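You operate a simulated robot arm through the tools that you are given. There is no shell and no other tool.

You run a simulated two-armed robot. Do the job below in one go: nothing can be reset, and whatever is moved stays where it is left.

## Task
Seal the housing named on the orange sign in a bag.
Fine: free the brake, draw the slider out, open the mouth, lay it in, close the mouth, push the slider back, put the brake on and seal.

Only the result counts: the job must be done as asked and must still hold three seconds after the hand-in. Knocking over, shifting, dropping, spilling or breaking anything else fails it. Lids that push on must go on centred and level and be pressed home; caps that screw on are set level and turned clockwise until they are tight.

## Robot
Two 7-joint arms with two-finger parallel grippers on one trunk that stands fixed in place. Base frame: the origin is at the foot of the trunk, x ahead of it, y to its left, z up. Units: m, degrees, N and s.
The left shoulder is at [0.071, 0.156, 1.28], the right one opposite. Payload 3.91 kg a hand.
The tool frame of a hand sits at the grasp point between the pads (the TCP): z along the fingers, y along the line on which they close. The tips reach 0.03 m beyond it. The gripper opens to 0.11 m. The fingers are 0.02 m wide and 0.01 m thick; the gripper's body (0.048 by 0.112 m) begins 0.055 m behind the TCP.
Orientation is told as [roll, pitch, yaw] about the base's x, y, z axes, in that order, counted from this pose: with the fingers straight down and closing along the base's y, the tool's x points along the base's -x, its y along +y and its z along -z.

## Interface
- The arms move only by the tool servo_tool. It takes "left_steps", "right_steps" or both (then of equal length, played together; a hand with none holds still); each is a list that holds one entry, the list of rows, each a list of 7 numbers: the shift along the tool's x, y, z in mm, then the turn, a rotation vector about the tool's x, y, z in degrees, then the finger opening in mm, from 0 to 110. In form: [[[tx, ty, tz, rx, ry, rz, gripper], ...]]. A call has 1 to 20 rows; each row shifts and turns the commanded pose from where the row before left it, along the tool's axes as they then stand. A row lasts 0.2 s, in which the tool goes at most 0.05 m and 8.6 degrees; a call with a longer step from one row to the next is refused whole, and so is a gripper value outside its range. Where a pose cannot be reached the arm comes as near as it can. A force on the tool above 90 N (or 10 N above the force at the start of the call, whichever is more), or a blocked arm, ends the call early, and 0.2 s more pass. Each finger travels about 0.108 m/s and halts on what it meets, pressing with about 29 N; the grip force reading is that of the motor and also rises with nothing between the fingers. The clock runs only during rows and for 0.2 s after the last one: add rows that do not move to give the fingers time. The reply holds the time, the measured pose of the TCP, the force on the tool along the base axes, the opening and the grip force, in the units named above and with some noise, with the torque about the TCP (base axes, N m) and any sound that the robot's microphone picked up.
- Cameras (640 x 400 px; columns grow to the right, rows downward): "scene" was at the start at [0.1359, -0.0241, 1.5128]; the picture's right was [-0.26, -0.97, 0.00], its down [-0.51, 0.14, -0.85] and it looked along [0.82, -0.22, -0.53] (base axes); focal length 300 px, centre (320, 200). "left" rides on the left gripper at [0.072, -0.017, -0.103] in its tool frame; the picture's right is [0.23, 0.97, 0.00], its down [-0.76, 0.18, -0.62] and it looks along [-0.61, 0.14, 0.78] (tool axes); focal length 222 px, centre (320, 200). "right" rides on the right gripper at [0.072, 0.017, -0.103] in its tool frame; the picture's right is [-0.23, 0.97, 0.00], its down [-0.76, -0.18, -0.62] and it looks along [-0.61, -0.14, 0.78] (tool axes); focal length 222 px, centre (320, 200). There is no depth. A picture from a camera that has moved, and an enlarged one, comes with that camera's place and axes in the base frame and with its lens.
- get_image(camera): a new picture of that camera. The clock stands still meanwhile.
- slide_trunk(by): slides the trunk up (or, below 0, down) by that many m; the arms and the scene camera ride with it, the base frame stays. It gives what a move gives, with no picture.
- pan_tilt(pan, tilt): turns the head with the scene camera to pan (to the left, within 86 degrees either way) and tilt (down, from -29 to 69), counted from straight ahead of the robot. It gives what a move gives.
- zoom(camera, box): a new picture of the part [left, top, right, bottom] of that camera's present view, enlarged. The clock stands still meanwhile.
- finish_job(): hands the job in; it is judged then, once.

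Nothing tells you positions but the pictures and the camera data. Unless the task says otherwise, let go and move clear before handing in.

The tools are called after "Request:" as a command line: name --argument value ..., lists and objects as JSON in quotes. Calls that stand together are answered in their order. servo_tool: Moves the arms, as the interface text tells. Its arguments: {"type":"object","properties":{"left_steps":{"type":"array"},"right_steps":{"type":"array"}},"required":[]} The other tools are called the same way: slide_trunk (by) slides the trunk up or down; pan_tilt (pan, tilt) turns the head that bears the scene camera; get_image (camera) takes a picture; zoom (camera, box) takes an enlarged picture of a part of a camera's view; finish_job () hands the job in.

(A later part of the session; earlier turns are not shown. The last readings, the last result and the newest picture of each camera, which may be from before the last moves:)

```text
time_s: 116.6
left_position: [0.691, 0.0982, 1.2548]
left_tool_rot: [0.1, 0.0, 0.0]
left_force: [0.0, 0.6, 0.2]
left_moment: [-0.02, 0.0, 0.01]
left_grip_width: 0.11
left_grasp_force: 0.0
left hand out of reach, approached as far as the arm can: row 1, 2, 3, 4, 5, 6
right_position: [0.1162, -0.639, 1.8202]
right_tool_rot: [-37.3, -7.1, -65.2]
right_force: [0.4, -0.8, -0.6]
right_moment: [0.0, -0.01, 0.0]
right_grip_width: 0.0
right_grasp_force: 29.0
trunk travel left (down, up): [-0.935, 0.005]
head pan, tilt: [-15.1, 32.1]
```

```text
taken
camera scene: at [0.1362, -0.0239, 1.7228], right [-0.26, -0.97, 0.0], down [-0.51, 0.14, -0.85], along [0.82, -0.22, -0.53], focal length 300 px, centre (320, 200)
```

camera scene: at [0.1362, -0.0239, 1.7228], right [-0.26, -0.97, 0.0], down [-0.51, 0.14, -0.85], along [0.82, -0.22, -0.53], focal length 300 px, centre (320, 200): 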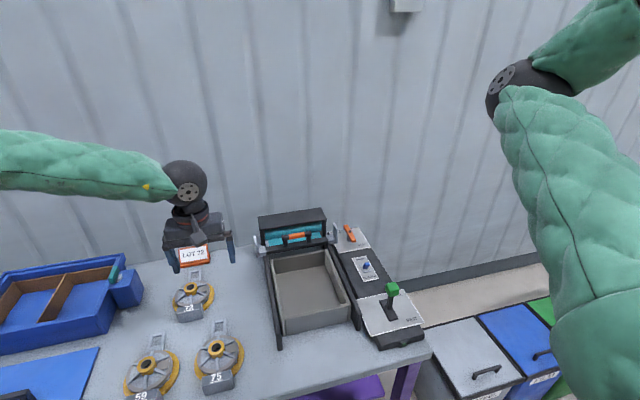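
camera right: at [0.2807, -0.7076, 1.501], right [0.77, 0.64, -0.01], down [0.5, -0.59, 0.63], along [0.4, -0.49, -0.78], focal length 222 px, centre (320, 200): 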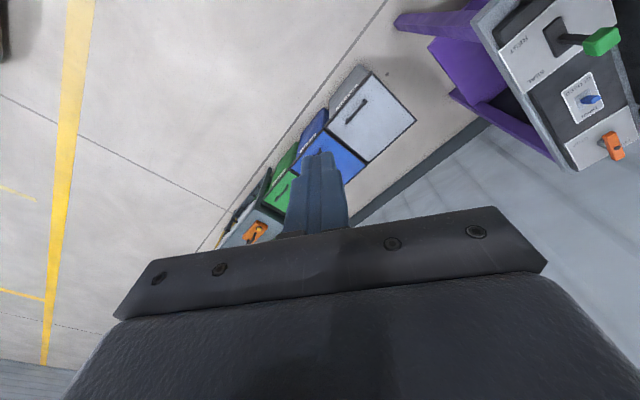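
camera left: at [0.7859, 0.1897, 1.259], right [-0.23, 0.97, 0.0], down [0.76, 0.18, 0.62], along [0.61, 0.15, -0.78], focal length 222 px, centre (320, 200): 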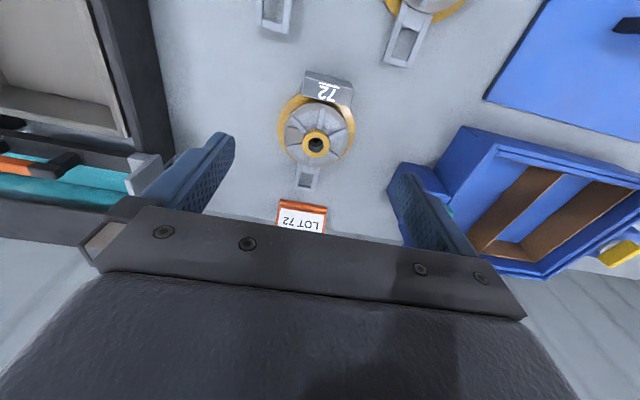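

Lowering the hand relative to the shoulder makes the limit worse, so a lower trunk should help instead. I'll raise the left hand first, then lower the trunk well down and test again.

Request:
servo_tool --left_steps '[[[0, 3, -40, 0, 0, 0, 110], [0, 3, -40, 0, 0, 0, 110], [0, 3, -40, 0, 0, 0, 110], [0, 3, -40, 0, 0, 0, 110], [0, 3, -40, 0, 0, 0, 110], [0, 3, -40, 0, 0, 0, 110], [0, 3, -40, 0, 0, 0, 110], [0, 3, -40, 0, 0, 0, 110], [0, 3, -40, 0, 0, 0, 110], [0, 3, -40, 0, 0, 0, 110], [0, 3, -30, 0, 0, 0, 110], [0, 0, 0, 0, 0, 0, 110]]]'

Request:
slide_trunk --by -0.5

Request:
get_image --camera "scene"

```text
time_s: 119.2
left_position: [0.6872, 0.1321, 1.6878]
left_tool_rot: [0.2, -0.1, 0.0]
left_force: [0.1, 0.2, 0.2]
left_moment: [-0.03, -0.01, 0.02]
left_grip_width: 0.1099
left_grasp_force: 0.0
right_position: [0.1171, -0.6385, 1.8197]
right_tool_rot: [-37.5, -7.0, -65.1]
right_force: [0.5, -0.2, -0.2]
right_moment: [-0.01, 0.01, -0.01]
right_grip_width: 0.0
right_grasp_force: 28.7
trunk travel left (down, up): [-0.935, 0.005]
head pan, tilt: [-15.1, 32.1]
```

```text
refused: -0.5 is not a number from -0.4 to 0.4
```

```text
taken
camera scene: at [0.1363, -0.024, 1.7228], right [-0.26, -0.97, 0.0], down [-0.51, 0.14, -0.85], along [0.82, -0.22, -0.53], focal length 300 px, centre (320, 200)
```

scene: 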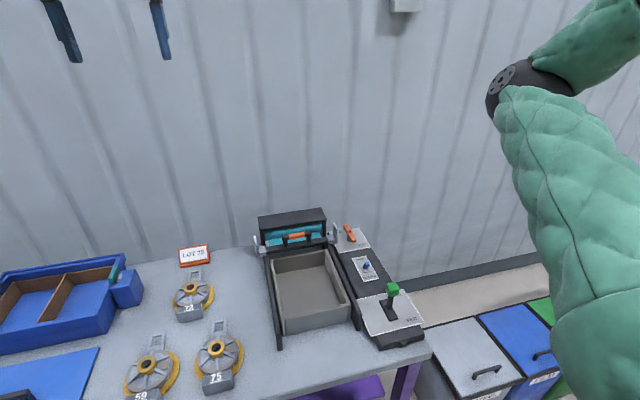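

Before sliding, I'll test the crossing up here, where the hand is above the shoulder and nothing is in the way.

Request:
servo_tool --left_steps '[[[-15, -28, 0, 0, 0, 0, 110], [-15, -28, 0, 0, 0, 0, 110], [-15, -28, 0, 0, 0, 0, 110], [-15, -28, 0, 0, 0, 0, 110], [-15, -28, 0, 0, 0, 0, 110], [-15, -28, 0, 0, 0, 0, 110], [-15, -28, 0, 0, 0, 0, 110], [-15, -28, 0, 0, 0, 0, 110], [-15, -28, 0, 0, 0, 0, 110], [-15, -28, 0, 0, 0, 0, 110], [0, 0, 0, 0, 0, 0, 110]]]'

Request:
pan_tilt --pan 20 --tilt 0

Request:
get_image --camera "scene"

```text
time_s: 121.6
left_position: [0.7146, 0.0907, 1.6791]
left_tool_rot: [0.2, 0.0, 0.0]
left_force: [0.5, -0.1, -0.2]
left_moment: [-0.01, 0.0, 0.04]
left_grip_width: 0.1101
left_grasp_force: 0.1
left hand out of reach, approached as far as the arm can: row 2, 3, 4, 5, 6, 7, 8, 9, 10
right_position: [0.1166, -0.6375, 1.8206]
right_tool_rot: [-37.5, -7.2, -65.1]
right_force: [0.1, -0.5, 0.6]
right_moment: [0.01, -0.01, 0.0]
right_grip_width: 0.0
right_grasp_force: 28.9
trunk travel left (down, up): [-0.935, 0.005]
head pan, tilt: [-15.1, 32.1]
```

```text
time_s: 122.6
left_position: [0.7156, 0.0908, 1.6788]
left_tool_rot: [0.2, -0.1, 0.1]
left_force: [0.0, 0.4, 0.9]
left_moment: [-0.02, -0.04, 0.02]
left_grip_width: 0.1103
left_grasp_force: 0.1
right_position: [0.1171, -0.6371, 1.8202]
right_tool_rot: [-37.4, -7.1, -65.1]
right_force: [-0.1, 0.4, -0.5]
right_moment: [-0.04, 0.03, 0.06]
right_grip_width: 0.0
right_grasp_force: 28.9
trunk travel left (down, up): [-0.935, 0.005]
head pan, tilt: [20.0, 0.0]
```

```text
taken
camera scene: at [0.1342, 0.03, 1.7744], right [0.34, -0.94, 0.0], down [0.0, 0.0, -1.0], along [0.94, 0.34, 0.0], focal length 300 px, centre (320, 200)
```

scene: 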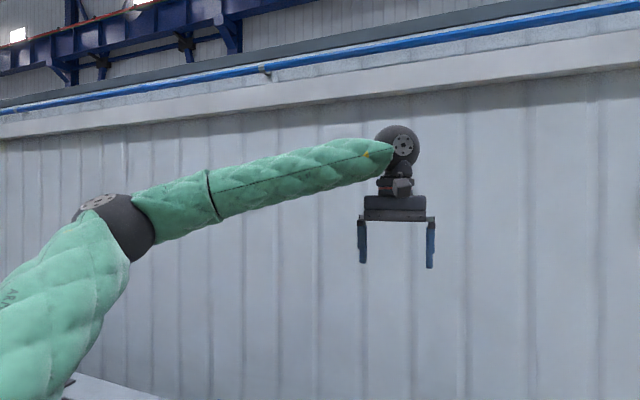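

The limit on crossing seems to be an arm-roll joint. Pushing into a limit and returning can shift the elbow posture slightly each time, so I'll try a few such cycles up here in free space and see whether the reach improves.

Request:
servo_tool --left_steps '[[[10, 35, 0, 0, 0, 0, 110], [10, 35, 0, 0, 0, 0, 110], [10, 35, 0, 0, 0, 0, 110], [10, 35, 0, 0, 0, 0, 110], [10, 35, 0, 0, 0, 0, 110], [0, 0, 0, 0, 0, 0, 110], [-5, -35, 0, 0, 0, 0, 110], [-5, -35, 0, 0, 0, 0, 110], [-5, -35, 0, 0, 0, 0, 110], [-5, -35, 0, 0, 0, 0, 110], [-5, -35, 0, 0, 0, 0, 110], [-5, -35, 0, 0, 0, 0, 110], [-5, -35, 0, 0, 0, 0, 110], [-5, -35, 0, 0, 0, 0, 110], [0, 0, 0, 0, 0, 0, 110]]]'

Request:
get_image --camera "scene"

```text
time_s: 125.8
left_position: [0.6868, 0.0701, 1.662]
left_tool_rot: [0.2, -0.1, 0.0]
left_force: [0.1, -0.2, 0.1]
left_moment: [0.03, -0.01, -0.04]
left_grip_width: 0.1103
left_grasp_force: 0.1
left hand out of reach, approached as far as the arm can: row 12, 13, 14
right_position: [0.1172, -0.6387, 1.8206]
right_tool_rot: [-37.4, -7.0, -65.1]
right_force: [-0.6, -0.4, -0.1]
right_moment: [0.02, 0.0, 0.01]
right_grip_width: 0.0002
right_grasp_force: 28.8
trunk travel left (down, up): [-0.935, 0.005]
head pan, tilt: [20.0, 0.0]
```

```text
taken
camera scene: at [0.134, 0.0301, 1.7744], right [0.34, -0.94, 0.0], down [0.0, 0.0, -1.0], along [0.94, 0.34, 0.0], focal length 300 px, centre (320, 200)
```

scene: 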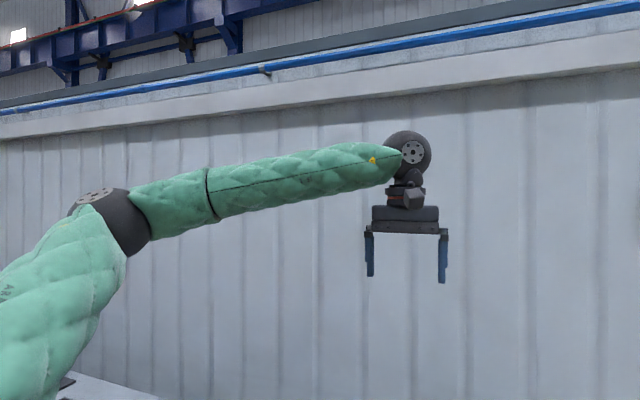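

I'll test which joint is limiting by trying pure whole-arm rotations about the shoulder, first inward about the vertical axis.

Request:
servo_tool --left_steps '[[[4.5, -32, 0, 0, 0, 3, 110], [4.5, -32, 0, 0, 0, 3, 110], [4.5, -32, 0, 0, 0, 3, 110], [0, 0, 0, 0, 0, 0, 110]]]'

Request:
servo_tool --left_steps '[[[-4.5, 32, 0, 0, 0, -3, 110], [-4.5, 32, 0, 0, 0, -3, 110], [-4.5, 32, 0, 0, 0, -3, 110], [-4.5, 32, 0, 0, 0, -3, 110], [0, 0, 0, 0, 0, 0, 110]]]'

Request:
servo_tool --left_steps '[[[9, 0, 32, 0, -3, 0, 110], [9, 0, 32, 0, -3, 0, 110], [9, 0, 32, 0, -3, 0, 110], [0, 0, 0, 0, 0, 0, 110]]]'

```text
time_s: 126.8
left_position: [0.6772, 0.068, 1.6638]
left_tool_rot: [0.1, -0.1, -8.0]
left_force: [0.0, 0.4, 0.3]
left_moment: [0.02, 0.0, 0.04]
left_grip_width: 0.11
left_grasp_force: 0.1
left hand out of reach, approached as far as the arm can: row 1, 2, 3
right_position: [0.1182, -0.6386, 1.821]
right_tool_rot: [-37.4, -7.1, -65.1]
right_force: [0.1, 1.0, 0.3]
right_moment: [0.01, -0.02, -0.05]
right_grip_width: 0.0
right_grasp_force: 28.7
trunk travel left (down, up): [-0.935, 0.005]
head pan, tilt: [20.0, 0.0]
```

```text
time_s: 128.0
left_position: [0.7025, 0.1915, 1.668]
left_tool_rot: [0.2, -0.1, 3.2]
left_force: [-0.2, 0.6, 0.6]
left_moment: [0.0, 0.04, 0.01]
left_grip_width: 0.1098
left_grasp_force: 0.0
right_position: [0.1168, -0.6385, 1.8207]
right_tool_rot: [-37.4, -7.1, -65.1]
right_force: [0.9, 0.8, 0.2]
right_moment: [-0.01, 0.02, -0.01]
right_grip_width: 0.0
right_grasp_force: 28.6
trunk travel left (down, up): [-0.935, 0.005]
head pan, tilt: [20.0, 0.0]
```

```text
time_s: 129.0
left_position: [0.6814, 0.1891, 1.5706]
left_tool_rot: [0.2, -9.2, 2.9]
left_force: [0.4, -0.8, -0.6]
left_moment: [0.0, 0.0, -0.02]
left_grip_width: 0.1098
left_grasp_force: 0.0
right_position: [0.1185, -0.6383, 1.8205]
right_tool_rot: [-37.4, -7.1, -65.1]
right_force: [-0.3, 0.1, -0.5]
right_moment: [-0.02, 0.02, 0.0]
right_grip_width: 0.0
right_grasp_force: 28.8
trunk travel left (down, up): [-0.935, 0.005]
head pan, tilt: [20.0, 0.0]
```

An inward whole-arm turn is blocked, while outward is free. I think the left shoulder is in a flipped branch from when it was thrown over the top. The remedy is to swing the whole arm out past straight-left, then over the top to the front. First part: swing outward.

Request:
servo_tool --left_steps '[[[0.1, 17, 0.5, 0.64, 0.05, -1.6, 110], [0.2, 34.5, 1, 1.28, 0.09, -3.26, 110], [0.2, 34.5, 1, 1.28, 0.09, -3.26, 110], [0.2, 34.5, 1, 1.28, 0.09, -3.26, 110], [0.2, 34.5, 1, 1.28, 0.09, -3.26, 110], [0.2, 34.5, 1, 1.28, 0.09, -3.26, 110], [0.2, 34.5, 1, 1.28, 0.09, -3.26, 110], [0.2, 34.5, 1, 1.28, 0.09, -3.26, 110], [0.2, 34.5, 1, 1.28, 0.09, -3.26, 110], [0.2, 34.5, 1, 1.28, 0.09, -3.26, 110], [0.2, 34.5, 1, 1.28, 0.09, -3.26, 110], [0.2, 34.5, 1, 1.28, 0.09, -3.26, 110], [0, 0, 0, 0, 0, 0, 110]]]'

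Request:
pan_tilt --pan 70 --tilt 20

Request:
get_image --camera "scene"

```text
time_s: 131.8
left_position: [0.5618, 0.5501, 1.497]
left_tool_rot: [-18.7, -1.7, 39.9]
left_force: [0.5, -0.1, 0.1]
left_moment: [0.01, 0.02, -0.02]
left_grip_width: 0.1103
left_grasp_force: 0.0
right_position: [0.1199, -0.6376, 1.8203]
right_tool_rot: [-37.6, -7.1, -65.0]
right_force: [0.3, -0.1, 0.6]
right_moment: [0.03, 0.0, -0.03]
right_grip_width: 0.0
right_grasp_force: 29.0
trunk travel left (down, up): [-0.935, 0.005]
head pan, tilt: [20.0, 0.0]
```

```text
time_s: 133.0
left_position: [0.5605, 0.5517, 1.4962]
left_tool_rot: [-18.7, -1.8, 40.0]
left_force: [0.1, 0.2, -0.2]
left_moment: [-0.01, -0.03, 0.01]
left_grip_width: 0.1101
left_grasp_force: 0.1
right_position: [0.1178, -0.6385, 1.82]
right_tool_rot: [-37.3, -7.2, -65.0]
right_force: [-0.7, -0.3, 0.2]
right_moment: [0.0, 0.03, 0.0]
right_grip_width: 0.0
right_grasp_force: 28.9
trunk travel left (down, up): [-0.935, 0.005]
head pan, tilt: [70.0, 20.0]
```

```text
taken
camera scene: at [0.082, 0.0873, 1.7421], right [0.94, -0.34, 0.0], down [-0.12, -0.32, -0.94], along [0.32, 0.88, -0.34], focal length 300 px, centre (320, 200)
```

scene: 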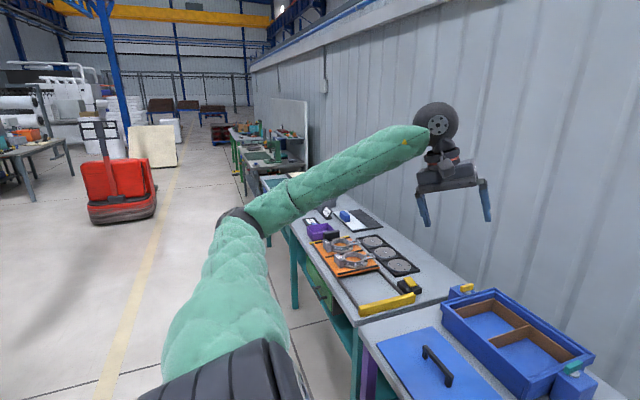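

The upper arm now points straight left, as planned. I'll continue past it.

Request:
servo_tool --left_steps '[[[0.1, 17, 0.5, 0.64, 0.05, -1.6, 110], [0.2, 34.5, 1, 1.28, 0.09, -3.26, 110], [0.2, 34.5, 1, 1.28, 0.09, -3.26, 110], [0.2, 34.5, 1, 1.28, 0.09, -3.26, 110], [0.2, 34.5, 1, 1.28, 0.09, -3.26, 110], [0.2, 34.5, 1, 1.28, 0.09, -3.26, 110], [0.2, 34.5, 1, 1.28, 0.09, -3.26, 110], [0.2, 34.5, 1, 1.28, 0.09, -3.26, 110], [0.2, 34.5, 1, 1.28, 0.09, -3.26, 110], [0.2, 34.5, 1, 1.28, 0.09, -3.26, 110], [0.2, 34.5, 1, 1.28, 0.09, -3.26, 110], [0.2, 34.5, 1, 1.28, 0.09, -3.26, 110], [0.2, 34.5, 1, 1.28, 0.09, -3.26, 110], [0.2, 34.5, 1, 1.28, 0.09, -3.26, 110], [0, 0, 0, 0, 0, 0, 110]]]'

Request:
get_image --camera "scene"

```text
time_s: 136.2
left_position: [0.1996, 0.7406, 1.2891]
left_tool_rot: [-30.8, 18.6, 79.5]
left_force: [0.7, -0.4, 0.1]
left_moment: [0.0, -0.04, 0.0]
left_grip_width: 0.1102
left_grasp_force: 0.1
right_position: [0.1168, -0.6372, 1.8206]
right_tool_rot: [-37.3, -7.2, -65.1]
right_force: [0.9, 0.3, 0.2]
right_moment: [0.02, 0.01, 0.01]
right_grip_width: 0.0002
right_grasp_force: 28.6
trunk travel left (down, up): [-0.935, 0.005]
head pan, tilt: [70.0, 20.0]
```

```text
taken
camera scene: at [0.0816, 0.0872, 1.7422], right [0.94, -0.34, 0.0], down [-0.12, -0.32, -0.94], along [0.32, 0.88, -0.34], focal length 300 px, centre (320, 200)
```

scene: 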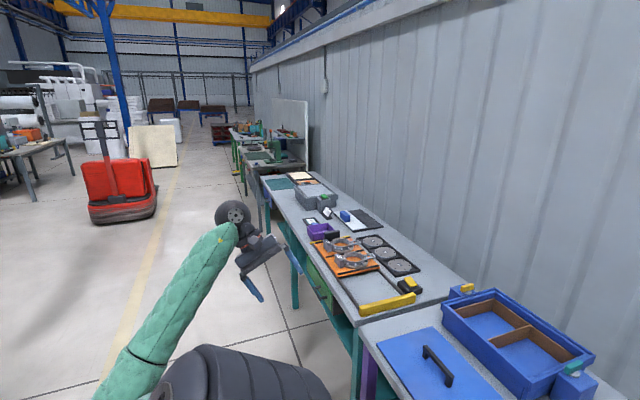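

Good. Now the second part: rotate the whole arm over the top to the front.

Request:
servo_tool --left_steps '[[[-0.3, 12.6, 0.6, -2.8, 0, -1.1, 110], [-0.6, 25, 1.2, -5.6, 0, -2.17, 110], [-0.6, 25, 1.2, -5.6, 0, -2.17, 110], [-0.6, 25, 1.2, -5.6, 0, -2.17, 110], [-0.6, 25, 1.2, -5.6, 0, -2.17, 110], [-0.6, 25, 1.2, -5.6, 0, -2.17, 110], [-0.6, 25, 1.2, -5.6, 0, -2.17, 110], [-0.6, 25, 1.2, -5.6, 0, -2.17, 110], [-0.6, 25, 1.2, -5.6, 0, -2.17, 110], [-0.6, 25, 1.2, -5.6, 0, -2.17, 110], [-0.6, 25, 1.2, -5.6, 0, -2.17, 110], [0, 0, 0, 0, 0, 0, 110]]]'

Request:
get_image --camera "scene"

```text
time_s: 138.8
left_position: [0.065, 0.7446, 1.0412]
left_tool_rot: [35.6, 17.3, 102.2]
left_force: [0.8, -0.4, 0.4]
left_moment: [-0.01, -0.01, 0.01]
left_grip_width: 0.1099
left_grasp_force: 0.1
left hand out of reach, approached as far as the arm can: row 6, 7, 8, 9, 10, 11
right_position: [0.1154, -0.6386, 1.8197]
right_tool_rot: [-37.3, -7.1, -65.1]
right_force: [-0.4, 1.0, 0.5]
right_moment: [0.0, 0.0, 0.0]
right_grip_width: 0.0003
right_grasp_force: 28.7
trunk travel left (down, up): [-0.935, 0.005]
head pan, tilt: [70.0, 20.0]
```

```text
taken
camera scene: at [0.0801, 0.0862, 1.7423], right [0.94, -0.34, 0.0], down [-0.12, -0.32, -0.94], along [0.32, 0.88, -0.34], focal length 300 px, centre (320, 200)
```

scene: 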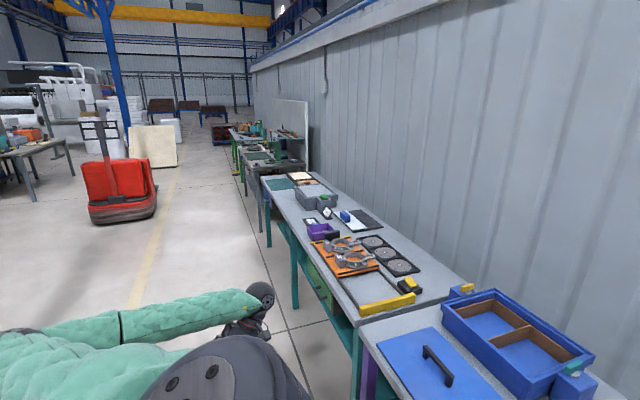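

Going over the top runs into a limit at the back, so the natural way round must be underneath: upper arm hanging down, then forward. I'll rotate that way.

Request:
servo_tool --left_steps '[[[4, -18, -11, 2.5, 0, 1.0, 110], [8.6, -36.6, -22.1, 5.13, 0, 1.97, 110], [8.6, -36.6, -22.1, 5.13, 0, 1.97, 110], [8.6, -36.6, -22.1, 5.13, 0, 1.97, 110], [8.6, -36.6, -22.1, 5.13, 0, 1.97, 110], [8.6, -36.6, -22.1, 5.13, 0, 1.97, 110], [8.6, -36.6, -22.1, 5.13, 0, 1.97, 110], [8.6, -36.6, -22.1, 5.13, 0, 1.97, 110], [0, 0, 0, 0, 0, 0, 110]]]'

Request:
pan_tilt --pan 70 --tilt 40

Request:
get_image --camera "scene"

```text
time_s: 140.8
left_position: [0.3717, 0.7442, 1.1341]
left_tool_rot: [-7.8, 21.2, 87.3]
left_force: [-0.2, -0.3, -0.3]
left_moment: [0.02, -0.01, -0.02]
left_grip_width: 0.1099
left_grasp_force: 0.0
right_position: [0.1153, -0.6386, 1.821]
right_tool_rot: [-37.4, -7.2, -65.2]
right_force: [0.1, 0.6, 0.1]
right_moment: [-0.04, -0.03, 0.0]
right_grip_width: 0.0
right_grasp_force: 28.8
trunk travel left (down, up): [-0.935, 0.005]
head pan, tilt: [70.0, 20.0]
```

```text
time_s: 141.7
left_position: [0.3717, 0.7446, 1.1346]
left_tool_rot: [-7.7, 21.1, 87.3]
left_force: [0.3, 0.7, -1.0]
left_moment: [-0.01, 0.02, 0.04]
left_grip_width: 0.1099
left_grasp_force: 0.1
right_position: [0.1163, -0.6386, 1.8194]
right_tool_rot: [-37.5, -7.2, -65.1]
right_force: [-0.5, 0.7, -0.4]
right_moment: [0.01, 0.0, 0.03]
right_grip_width: 0.0002
right_grasp_force: 29.3
trunk travel left (down, up): [-0.935, 0.005]
head pan, tilt: [70.0, 40.0]
```

```text
taken
camera scene: at [0.0783, 0.0795, 1.7108], right [0.94, -0.34, 0.0], down [-0.22, -0.6, -0.77], along [0.26, 0.72, -0.64], focal length 300 px, centre (320, 200)
```

scene: 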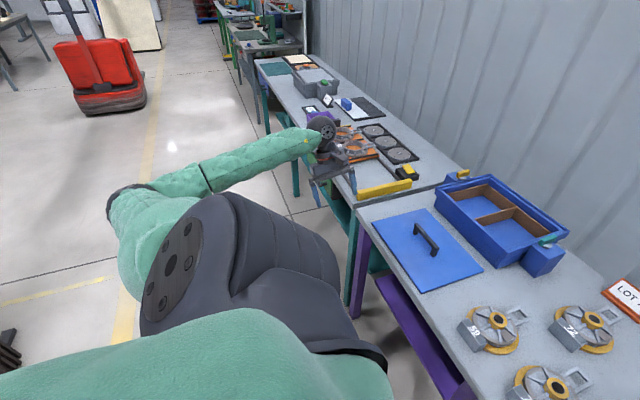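

The left arm now looks natural: elbow low and back, forearm forward. I'll bring the hand round to the front while levelling it.

Request:
servo_tool --left_steps '[[[33, -19, 4, -1.23, -0.61, 4.86, 110], [31, -22, 3, -1.23, -0.61, 4.86, 110], [29, -25, 2, -1.23, -0.61, 4.86, 110], [26, -28, 1, -1.23, -0.61, 4.86, 110], [23, -30, 0, -1.23, -0.61, 4.86, 110], [20, -32, -1, -1.23, -0.61, 4.86, 110], [17, -34, -2, -1.23, -0.61, 4.86, 110], [14, -35, -3, -1.23, -0.61, 4.86, 110], [11, -36, -4, -1.23, -0.61, 4.86, 110]]]'

Request:
get_image --camera "scene"

```text
time_s: 143.8
left_position: [0.5268, 0.4659, 1.2021]
left_tool_rot: [-5.5, 11.6, 43.8]
left_force: [-0.7, 1.6, -0.1]
left_moment: [-0.02, 0.01, 0.01]
left_grip_width: 0.1102
left_grasp_force: 0.1
right_position: [0.116, -0.636, 1.8204]
right_tool_rot: [-37.4, -7.1, -65.0]
right_force: [-0.7, -0.2, -1.2]
right_moment: [0.0, 0.04, -0.03]
right_grip_width: 0.0002
right_grasp_force: 29.2
trunk travel left (down, up): [-0.935, 0.005]
head pan, tilt: [70.0, 40.0]
stopped in row 9 (left hand): the arm was blocked; the commanded pose is now the measured one
```

```text
taken
camera scene: at [0.0786, 0.0798, 1.7107], right [0.94, -0.34, 0.0], down [-0.22, -0.6, -0.77], along [0.26, 0.72, -0.64], focal length 300 px, centre (320, 200)
```

scene: 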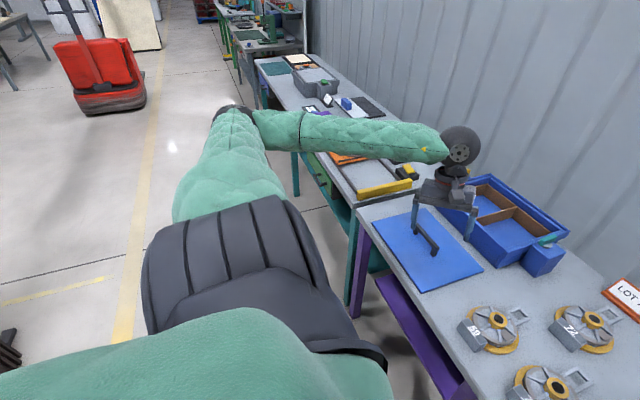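

The elbow is being dragged straight across the left-pointing direction again, which is the flip I want to avoid. I'll undo this move, then continue the under-swing until the elbow itself is on the front side.

Request:
servo_tool --left_steps '[[[-14, 35, 3, 1.23, 0.61, -4.86, 110], [-17, 34, 2, 1.23, 0.61, -4.86, 110], [-20, 32, 1, 1.23, 0.61, -4.86, 110], [-23, 30, 0, 1.23, 0.61, -4.86, 110], [-26, 28, -1, 1.23, 0.61, -4.86, 110], [-29, 25, -2, 1.23, 0.61, -4.86, 110], [-31, 22, -3, 1.23, 0.61, -4.86, 110], [-33, 19, -4, 1.23, 0.61, -4.86, 110], [0, 0, 0, 0, 0, 0, 110]]]'

Request:
get_image --camera "scene"

```text
time_s: 145.8
left_position: [0.4183, 0.7399, 1.1324]
left_tool_rot: [-4.6, 20.2, 83.6]
left_force: [0.4, -0.2, 0.7]
left_moment: [0.02, -0.03, -0.02]
left_grip_width: 0.11
left_grasp_force: 0.1
right_position: [0.1168, -0.639, 1.8204]
right_tool_rot: [-37.4, -7.0, -65.1]
right_force: [0.4, 0.0, -0.3]
right_moment: [0.02, -0.01, 0.01]
right_grip_width: 0.0001
right_grasp_force: 28.8
trunk travel left (down, up): [-0.935, 0.005]
head pan, tilt: [70.0, 40.0]
```

```text
taken
camera scene: at [0.0787, 0.0785, 1.7108], right [0.94, -0.34, 0.0], down [-0.22, -0.6, -0.77], along [0.26, 0.72, -0.64], focal length 300 px, centre (320, 200)
```

scene: 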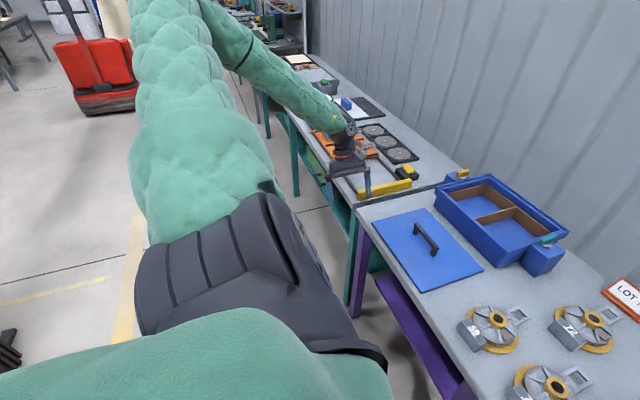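

The shoulder turned through that direction. Judging by where its disc now faces, forward, it's in its normal branch with the elbow high. I'll bring the hand inward slowly and watch.

Request:
servo_tool --left_steps '[[[15, -10, -4, -0.7, -0.35, 2.8, 110], [18, -12, -4, -0.7, -0.35, 2.8, 110], [18, -13, -4, -0.7, -0.35, 2.8, 110], [18, -14, -4, -0.7, -0.35, 2.8, 110], [17, -15, -4, -0.7, -0.35, 2.8, 110], [16, -16, -4, -0.7, -0.35, 2.8, 110], [15, -17, -4, -0.7, -0.35, 2.8, 110], [14, -18, -4, -0.7, -0.35, 2.8, 110], [0, 0, 0, 0, 0, 0, 110]]]'

Request:
get_image --camera "scene"

```text
time_s: 147.8
left_position: [0.4902, 0.5974, 1.2139]
left_tool_rot: [-5.9, 15.2, 60.4]
left_force: [0.3, 0.0, -0.2]
left_moment: [-0.04, 0.03, -0.04]
left_grip_width: 0.1098
left_grasp_force: 0.0
right_position: [0.1164, -0.6383, 1.8199]
right_tool_rot: [-37.4, -7.2, -65.1]
right_force: [0.0, -0.8, -0.6]
right_moment: [-0.02, 0.07, -0.03]
right_grip_width: 0.0
right_grasp_force: 29.5
trunk travel left (down, up): [-0.935, 0.005]
head pan, tilt: [70.0, 40.0]
```

```text
taken
camera scene: at [0.0782, 0.0796, 1.7108], right [0.94, -0.34, 0.0], down [-0.22, -0.6, -0.77], along [0.26, 0.72, -0.64], focal length 300 px, centre (320, 200)
```

scene: 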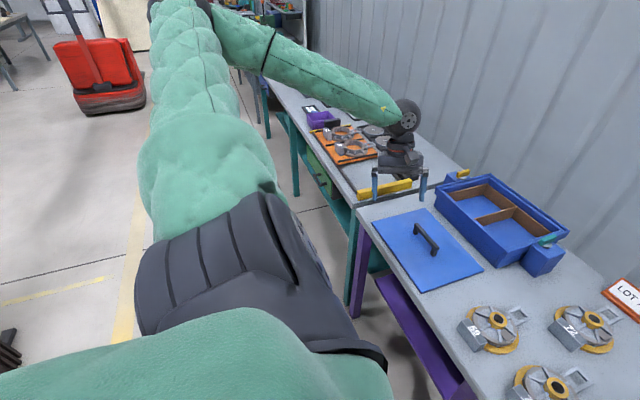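

Smooth this time. I'll continue inward, levelling the hand.

Request:
servo_tool --left_steps '[[[20, -25, -2.5, -0.95, -0.76, 4.33, 110], [18, -26, -3, -0.95, -0.76, 4.33, 110], [16, -28, -4, -0.95, -0.76, 4.33, 110], [13, -29, -5, -0.95, -0.76, 4.33, 110], [11, -30, -5.5, -0.95, -0.76, 4.33, 110], [9, -30.5, -6, -0.95, -0.76, 4.33, 110], [6, -31, -6.6, -0.95, -0.76, 4.33, 110], [3.5, -31, -7, -0.95, -0.76, 4.33, 110], [0, 0, 0, 0, 0, 0, 110]]]'

Request:
pan_tilt --pan 45 --tilt 20

Request:
get_image --camera "scene"

```text
time_s: 149.8
left_position: [0.5945, 0.3789, 1.2958]
left_tool_rot: [-4.7, 5.7, 26.0]
left_force: [-1.1, -0.4, 0.3]
left_moment: [0.0, 0.0, 0.0]
left_grip_width: 0.11
left_grasp_force: 0.1
right_position: [0.1165, -0.6378, 1.819]
right_tool_rot: [-37.4, -7.2, -65.1]
right_force: [0.0, 0.1, -0.1]
right_moment: [0.0, -0.02, 0.01]
right_grip_width: 0.0
right_grasp_force: 28.7
trunk travel left (down, up): [-0.935, 0.005]
head pan, tilt: [70.0, 40.0]
```

```text
time_s: 150.7
left_position: [0.594, 0.3796, 1.2957]
left_tool_rot: [-4.6, 5.7, 26.0]
left_force: [0.7, 0.1, 0.0]
left_moment: [0.01, -0.03, 0.02]
left_grip_width: 0.1099
left_grasp_force: 0.0
right_position: [0.1177, -0.6376, 1.8193]
right_tool_rot: [-37.4, -7.2, -65.1]
right_force: [-0.4, 0.9, 0.5]
right_moment: [-0.02, 0.0, -0.01]
right_grip_width: 0.0001
right_grasp_force: 28.9
trunk travel left (down, up): [-0.935, 0.005]
head pan, tilt: [45.0, 20.0]
```

```text
taken
camera scene: at [0.1155, 0.0652, 1.7421], right [0.71, -0.71, 0.0], down [-0.24, -0.24, -0.94], along [0.66, 0.66, -0.34], focal length 300 px, centre (320, 200)
```

scene: 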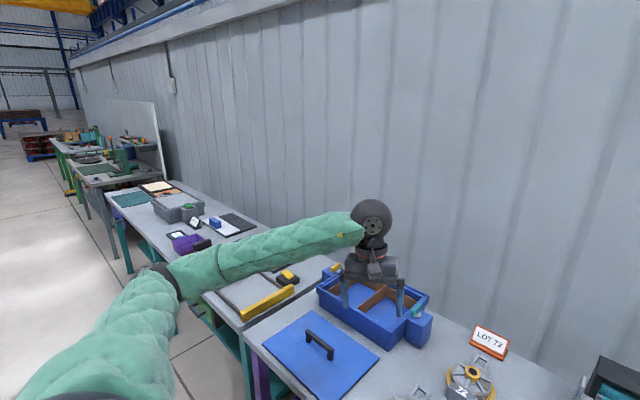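

The elbow is now lower than the wrist, like at the start. I'll finish levelling and then try crossing toward the tray.

Request:
servo_tool --left_steps '[[[-2, -31, -8, -0.95, -0.76, 4.33, 110], [-4, -30, -8.5, -0.95, -0.76, 4.33, 110], [-6, -30, -5, -0.95, -0.76, 4.33, 110], [-8, -29, 0, -0.95, -0.76, 4.33, 110], [-10, -29, 0, -0.95, -0.76, 4.33, 110], [-12, -29, 0, -0.95, -0.76, 4.33, 110], [-12, -28, 0, 0, 0, 0, 110], [0, 0, 0, 0, 0, 0, 110]]]'

Request:
servo_tool --left_steps '[[[-10, -28, 0, 0, 0, 0, 110], [-10, -28, 0, 0, 0, 0, 110], [-10, -28, 0, 0, 0, 0, 110], [-10, -28, 0, 0, 0, 0, 110], [-10, -28, 0, 0, 0, 0, 110], [-10, -28, 0, 0, 0, 0, 110], [-10, -28, 0, 0, 0, 0, 110], [-10, -28, 0, 0, 0, 0, 110], [-10, -28, 0, 0, 0, 0, 110], [-10, -28, 0, 0, 0, 0, 110], [0, 0, 0, 0, 0, 0, 110]]]'

Request:
pan_tilt --pan 10 --tilt 32

Request:
get_image --camera "scene"

```text
time_s: 152.5
left_position: [0.6972, 0.1915, 1.3241]
left_tool_rot: [-0.2, -0.2, 0.2]
left_force: [0.4, 0.0, 0.3]
left_moment: [0.01, 0.0, -0.02]
left_grip_width: 0.1098
left_grasp_force: 0.0
right_position: [0.1159, -0.6381, 1.8211]
right_tool_rot: [-37.3, -7.2, -65.2]
right_force: [-0.5, 0.0, 0.3]
right_moment: [0.01, -0.01, 0.03]
right_grip_width: 0.0
right_grasp_force: 29.0
trunk travel left (down, up): [-0.935, 0.005]
head pan, tilt: [45.0, 20.0]
```

```text
time_s: 154.9
left_position: [0.7962, -0.089, 1.3243]
left_tool_rot: [-0.2, 0.0, 0.2]
left_force: [-0.6, 0.2, 0.4]
left_moment: [-0.03, 0.02, 0.02]
left_grip_width: 0.1102
left_grasp_force: 0.0
right_position: [0.1174, -0.6374, 1.8198]
right_tool_rot: [-37.4, -7.2, -65.1]
right_force: [-0.6, 0.5, -0.3]
right_moment: [0.02, 0.05, 0.01]
right_grip_width: 0.0
right_grasp_force: 29.3
trunk travel left (down, up): [-0.935, 0.005]
head pan, tilt: [45.0, 20.0]
```

```text
time_s: 155.9
left_position: [0.795, -0.0894, 1.3232]
left_tool_rot: [-0.1, 0.0, 0.3]
left_force: [-0.3, 0.1, 0.3]
left_moment: [0.01, 0.0, 0.0]
left_grip_width: 0.1101
left_grasp_force: 0.0
right_position: [0.1182, -0.6394, 1.8196]
right_tool_rot: [-37.4, -7.0, -65.2]
right_force: [0.8, -0.6, 0.1]
right_moment: [0.01, -0.02, 0.02]
right_grip_width: 0.0
right_grasp_force: 29.2
trunk travel left (down, up): [-0.935, 0.005]
head pan, tilt: [10.0, 32.0]
```

```text
taken
camera scene: at [0.138, 0.0143, 1.723], right [0.17, -0.98, 0.0], down [-0.52, -0.09, -0.85], along [0.83, 0.15, -0.53], focal length 300 px, centre (320, 200)
```

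scene: 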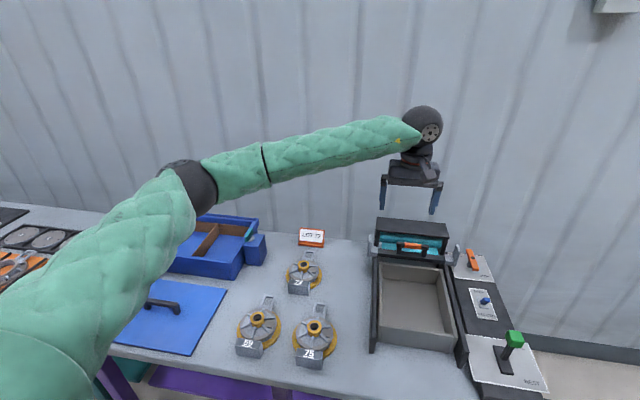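

The left arm now crosses freely. I'll raise the hand a little, close the fingers, tilt it forward and lower the trunk to bring the slider handle within easy reach.

Request:
servo_tool --left_steps '[[[0, -10, -30, 0, -7.5, 0, 60], [0, -10, -30, 0, -7.5, 0, 20], [0, -10, -30, 0, -7.5, 0, 0], [0, -10, -20, 0, -7.5, 0, 0], [0, 0, 0, 0, 0, 0, 0]]]'

Request:
slide_trunk --by -0.28

Request:
pan_tilt --pan -5 --tilt 28

Request:
get_image --camera "scene"

Request:
get_image --camera "left"

```text
time_s: 157.2
left_position: [0.7767, -0.1277, 1.4305]
left_tool_rot: [-0.1, -30.1, 0.2]
left_force: [0.0, 0.3, 0.8]
left_moment: [0.0, 0.03, 0.02]
left_grip_width: 0.0001
left_grasp_force: 28.9
right_position: [0.1175, -0.6377, 1.8195]
right_tool_rot: [-37.4, -7.1, -65.0]
right_force: [-1.0, -0.2, -0.3]
right_moment: [-0.04, -0.01, 0.0]
right_grip_width: 0.0
right_grasp_force: 28.6
trunk travel left (down, up): [-0.935, 0.005]
head pan, tilt: [10.0, 32.0]
```

```text
time_s: 160.0
left_position: [0.7764, -0.1276, 1.1513]
left_tool_rot: [-0.2, -30.1, 0.4]
left_force: [-0.1, 0.1, 0.8]
left_moment: [0.01, -0.01, 0.03]
left_grip_width: 0.0
left_grasp_force: 28.7
right_position: [0.1191, -0.6373, 1.5402]
right_tool_rot: [-37.3, -7.1, -65.1]
right_force: [0.1, 0.1, -0.6]
right_moment: [-0.01, -0.01, 0.0]
right_grip_width: 0.0
right_grasp_force: 28.7
trunk travel left (down, up): [-0.655, 0.285]
head pan, tilt: [10.0, 32.0]
```

```text
time_s: 160.8
left_position: [0.7742, -0.129, 1.1506]
left_tool_rot: [-0.2, -30.0, 0.3]
left_force: [-0.7, -0.3, 0.9]
left_moment: [-0.02, -0.04, -0.02]
left_grip_width: 0.0002
left_grasp_force: 29.2
right_position: [0.1173, -0.6381, 1.5404]
right_tool_rot: [-37.4, -7.1, -65.1]
right_force: [-0.4, 0.1, -0.2]
right_moment: [0.04, 0.01, 0.0]
right_grip_width: 0.0
right_grasp_force: 29.3
trunk travel left (down, up): [-0.655, 0.285]
head pan, tilt: [-5.0, 28.0]
```

```text
taken
camera scene: at [0.1404, -0.0087, 1.4492], right [-0.09, -1.0, 0.0], down [-0.47, 0.04, -0.88], along [0.88, -0.08, -0.47], focal length 300 px, centre (320, 200)
```

scene: 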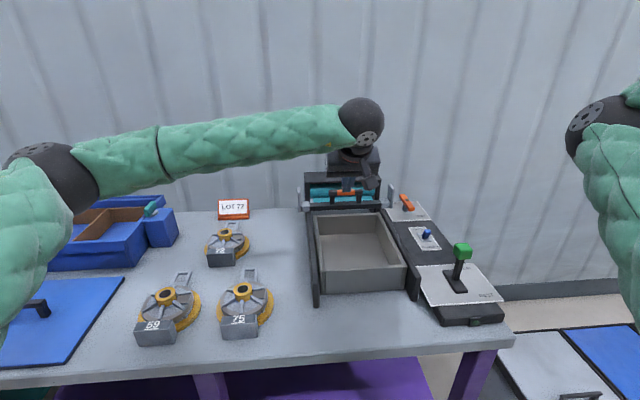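

```text
taken
camera left: at [0.6609, -0.1456, 1.2043], right [-0.2, 0.97, -0.12], down [0.35, 0.18, 0.92], along [0.92, 0.14, -0.37], focal length 222 px, centre (320, 200)
```

left: 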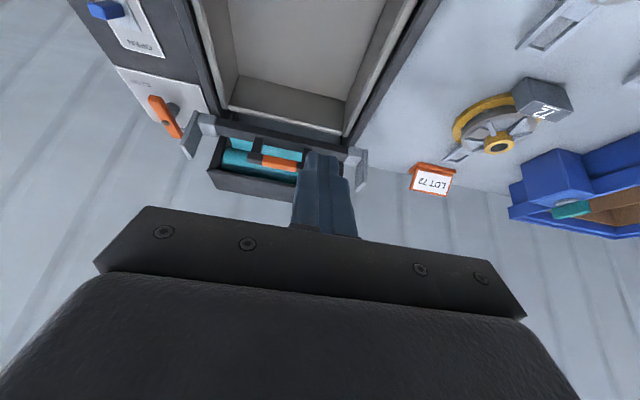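

The handle is visible beyond the fingers. I'll zoom in to fix its geometry, especially the gap behind it.

Request:
zoom --camera "left" --box '[170, 90, 390, 230]'

Request:
zoom --camera "scene" --box '[290, 150, 410, 230]'

```text
2.86 times, centred on (280, 160) of left
camera zoom: at [0.6609, -0.1456, 1.2043], right [-0.2, 0.97, -0.12], down [0.35, 0.18, 0.92], along [0.92, 0.14, -0.37], focal length 635 px, centre (434, 314)
```

zoom: 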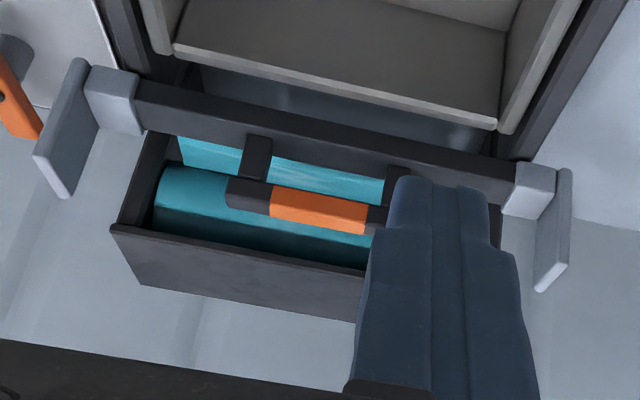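

```text
5.00 times, centred on (350, 190) of scene
camera zoom: at [0.1404, -0.0087, 1.4492], right [-0.09, -1.0, 0.0], down [-0.47, 0.04, -0.88], along [0.88, -0.08, -0.47], focal length 1500 px, centre (170, 250)
```

zoom: 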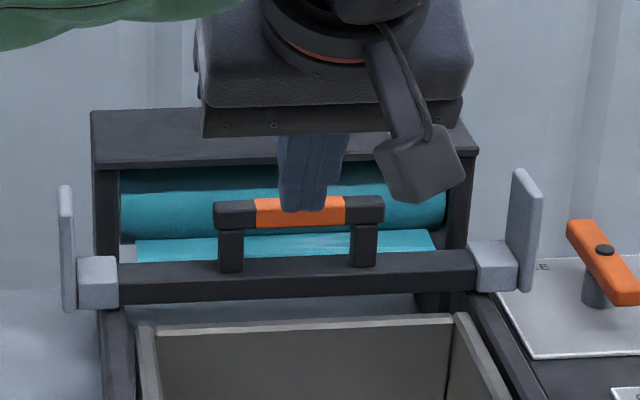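

The handle sits right under the edge of the film box, so I can't hook behind it. The slider's left end plate (x 1.00 to 1.044, y ≈ -0.016, top z ≈ 1.02) stands free, so I'll grip that from above with the left hand and pull.

Request:
servo_tool --left_steps '[[[-22.3, 18.8, 25.1, 0, 0, 0, 15], [-22.3, 18.8, 25.1, 0, 0, 0, 32], [-22.3, 18.8, 25.1, 0, 0, 0, 32], [-22.3, 18.8, 25.1, 0, 0, 0, 32], [-22.3, 18.8, 25.1, 0, 0, 0, 32], [-22.3, 18.8, 25.1, 0, 0, 0, 32], [0, 0, 0, 0, 0, 0, 32]]]'

Request:
zoom --camera "left" --box '[200, 60, 440, 230]'

Request:
zoom --camera "scene" --box '[270, 120, 410, 230]'

```text
time_s: 162.3
left_position: [0.9688, -0.0133, 1.0871]
left_tool_rot: [-0.2, -30.1, 0.2]
left_force: [0.1, -0.3, -0.2]
left_moment: [0.03, 0.0, 0.04]
left_grip_width: 0.0321
left_grasp_force: 0.0
right_position: [0.1171, -0.639, 1.5402]
right_tool_rot: [-37.5, -7.0, -65.2]
right_force: [-0.4, -0.2, -0.4]
right_moment: [0.01, 0.01, -0.03]
right_grip_width: 0.0001
right_grasp_force: 29.1
trunk travel left (down, up): [-0.655, 0.285]
head pan, tilt: [-5.0, 28.0]
```

```text
2.35 times, centred on (320, 145) of left
camera zoom: at [0.8533, -0.0316, 1.1404], right [-0.2, 0.97, -0.12], down [0.35, 0.18, 0.92], along [0.92, 0.14, -0.37], focal length 523 px, centre (320, 329)
```

zoom: 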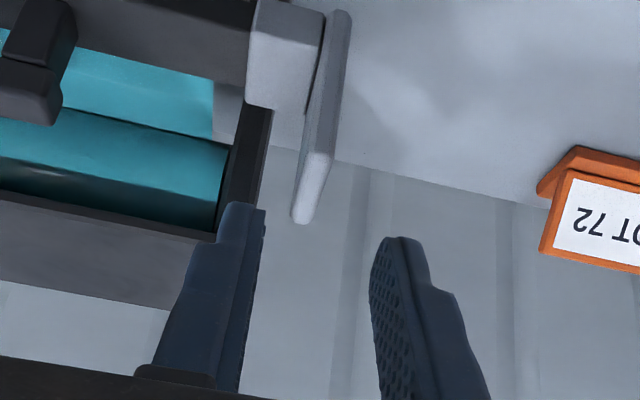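

```text
3.64 times, centred on (340, 175) of scene
camera zoom: at [0.1398, -0.0091, 1.4493], right [-0.09, -1.0, 0.0], down [-0.47, 0.04, -0.88], along [0.88, -0.08, -0.47], focal length 1091 px, centre (247, 291)
```

zoom: 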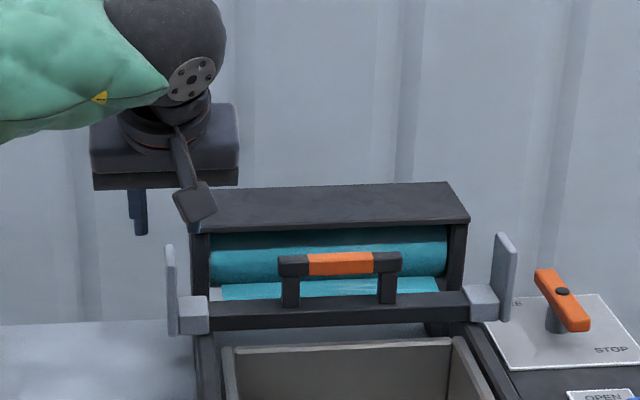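

The plate lies between the fingers, aligned to within 3 mm. I'll go down over it and close.

Request:
servo_tool --left_steps '[[[1.6, -0.6, 15.5, 0, 0, 0, 32], [1.6, -0.6, 15.5, 0, 0, 0, 32], [1.6, -0.6, 15.5, 0, 0, 0, 32], [1.6, -0.6, 15.5, 0, 0, 0, 32], [1.6, -0.5, 15.5, 0, 0, 0, 32], [0, 0, 0, 0, 0, 0, 32], [0, 0, 0, 0, 0, 0, 18], [0, 0, 0, 0, 0, 0, 8], [0, 0, 0, 0, 0, 0, 0], [0, 0, 0, 0, 0, 0, 0]]]'

Request:
zoom --camera "left" --box '[200, 60, 440, 230]'

Request:
zoom --camera "scene" --box '[270, 120, 410, 230]'

```text
time_s: 164.6
left_position: [0.9973, -0.0181, 1.0161]
left_tool_rot: [-0.2, -30.0, 0.3]
left_force: [-0.6, -0.2, 0.9]
left_moment: [0.04, -0.02, -0.01]
left_grip_width: 0.0
left_grasp_force: 29.1
right_position: [0.1171, -0.6389, 1.5405]
right_tool_rot: [-37.4, -7.0, -65.1]
right_force: [0.4, 0.1, 0.5]
right_moment: [-0.01, 0.03, 0.05]
right_grip_width: 0.0001
right_grasp_force: 29.1
trunk travel left (down, up): [-0.655, 0.285]
head pan, tilt: [-5.0, 28.0]
```

```text
2.35 times, centred on (320, 145) of left
camera zoom: at [0.8833, -0.0362, 1.0693], right [-0.2, 0.97, -0.12], down [0.35, 0.18, 0.92], along [0.92, 0.14, -0.37], focal length 523 px, centre (320, 329)
```

zoom: 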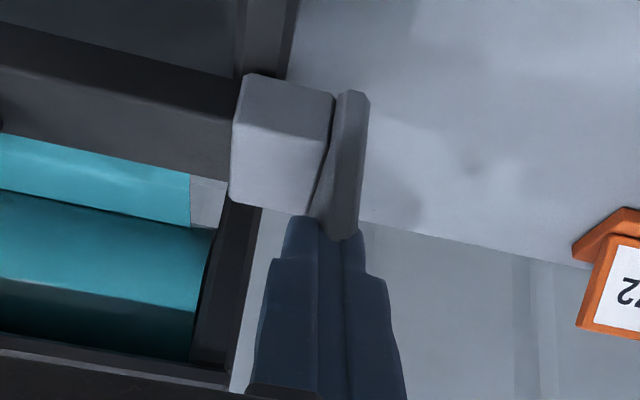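

```text
3.64 times, centred on (340, 175) of scene
camera zoom: at [0.1405, -0.0088, 1.4492], right [-0.09, -1.0, 0.0], down [-0.47, 0.04, -0.88], along [0.88, -0.08, -0.47], focal length 1091 px, centre (247, 291)
```

zoom: 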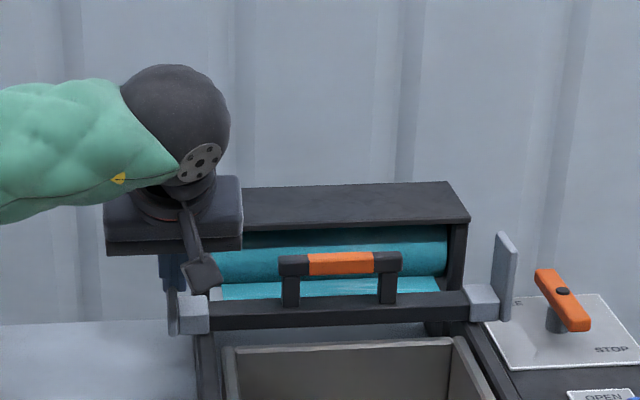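

The fingers closed fully without gripping anything, so my estimate of the plate's position is off. I'll look closer before moving.

Request:
zoom --camera "scene" --box '[295, 170, 345, 215]'

Request:
zoom --camera "left" --box '[280, 80, 380, 180]'

Request:
get_image --camera "right"

```text
8.89 times, centred on (320, 192) of scene
camera zoom: at [0.1405, -0.0088, 1.4492], right [-0.09, -1.0, 0.0], down [-0.47, 0.04, -0.88], along [0.88, -0.08, -0.47], focal length 2666 px, centre (320, 267)
```

zoom: 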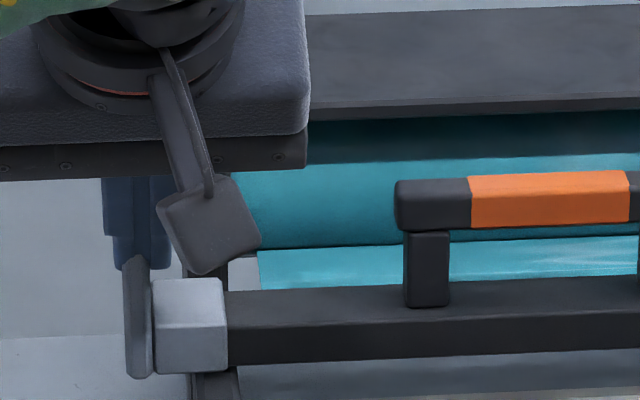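

```text
4.00 times, centred on (330, 130) of left
camera zoom: at [0.8833, -0.0362, 1.0693], right [-0.2, 0.97, -0.12], down [0.35, 0.18, 0.92], along [0.92, 0.14, -0.37], focal length 888 px, centre (280, 480)
```

zoom: 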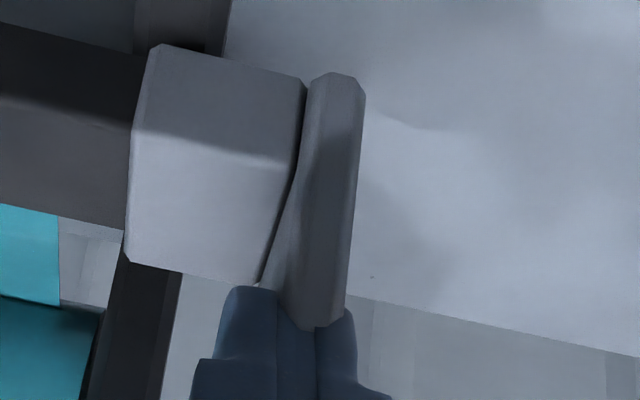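

```text
taken
camera right: at [0.1524, -0.5341, 1.6024], right [0.83, 0.06, -0.56], down [0.5, -0.52, 0.69], along [-0.25, -0.85, -0.46], focal length 222 px, centre (320, 200)
```

right: 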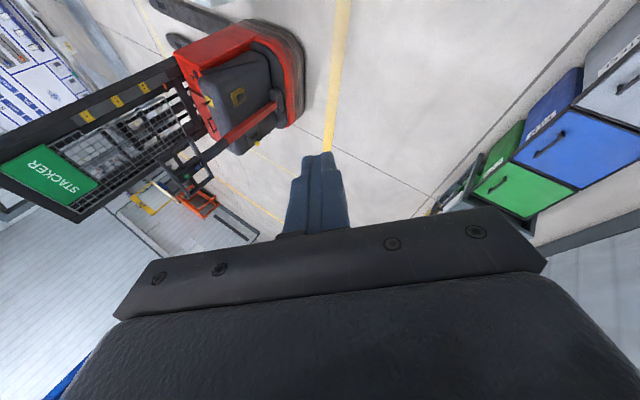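

The plate now looks different from before, lower or tilted. I'll open, back straight out, and look at it unobstructed.

Request:
servo_tool --left_steps '[[[0, 0, 0, 0, 0, 0, 20], [0, 0, 0, 0, 0, 0, 32], [-1.6, 0, -15.5, 0, 0, 0, 32], [-1.6, 0, -20, 0, 0, 0, 32], [-1.6, 0, -25, 0, 0, 0, 32], [-1.6, 0, -25, 0, 0, 0, 32], [0, 30, -20, 0, 0, 0, 32], [0, 40, 0, 0, 0, 0, 32], [0, 40, 0, 0, 0, 0, 32], [0, 0, 0, 0, 0, 0, 32]]]'

Request:
zoom --camera "scene" --box '[290, 150, 410, 230]'

Request:
get_image --camera "left"

```text
time_s: 166.8
left_position: [0.9505, 0.0936, 1.1102]
left_tool_rot: [-0.1, -30.0, 0.2]
left_force: [-0.3, 0.2, 0.9]
left_moment: [0.04, -0.02, 0.04]
left_grip_width: 0.0321
left_grasp_force: 0.1
right_position: [0.1165, -0.64, 1.5397]
right_tool_rot: [-37.3, -7.1, -65.2]
right_force: [-0.2, -0.8, 0.7]
right_moment: [-0.02, -0.01, 0.0]
right_grip_width: 0.0003
right_grasp_force: 29.2
trunk travel left (down, up): [-0.655, 0.285]
head pan, tilt: [-5.0, 28.0]
```

```text
5.00 times, centred on (350, 190) of scene
camera zoom: at [0.1406, -0.0099, 1.4492], right [-0.09, -1.0, 0.0], down [-0.47, 0.04, -0.88], along [0.88, -0.08, -0.47], focal length 1500 px, centre (170, 250)
```

zoom: 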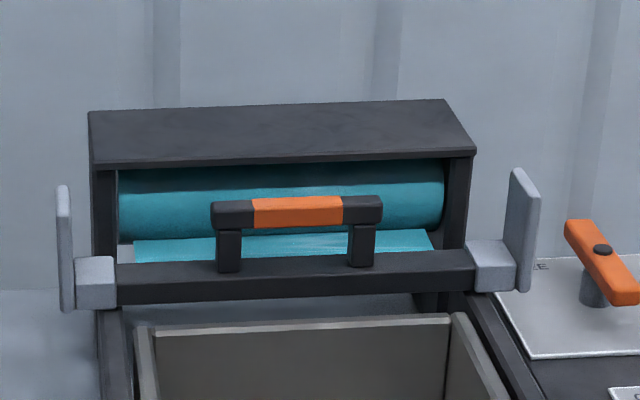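

```text
taken
camera left: at [0.8355, 0.0759, 1.1636], right [-0.2, 0.97, -0.12], down [0.35, 0.18, 0.92], along [0.92, 0.14, -0.37], focal length 222 px, centre (320, 200)
```

left: 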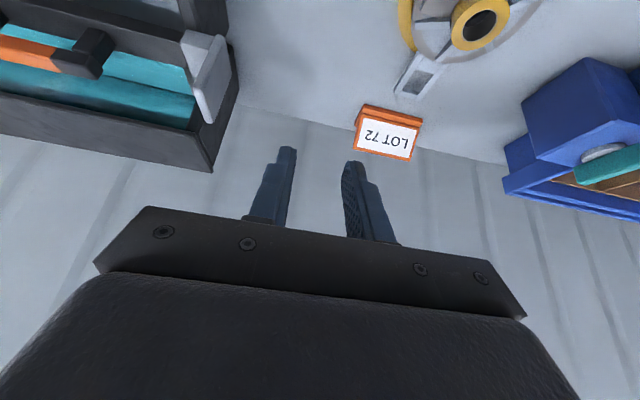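

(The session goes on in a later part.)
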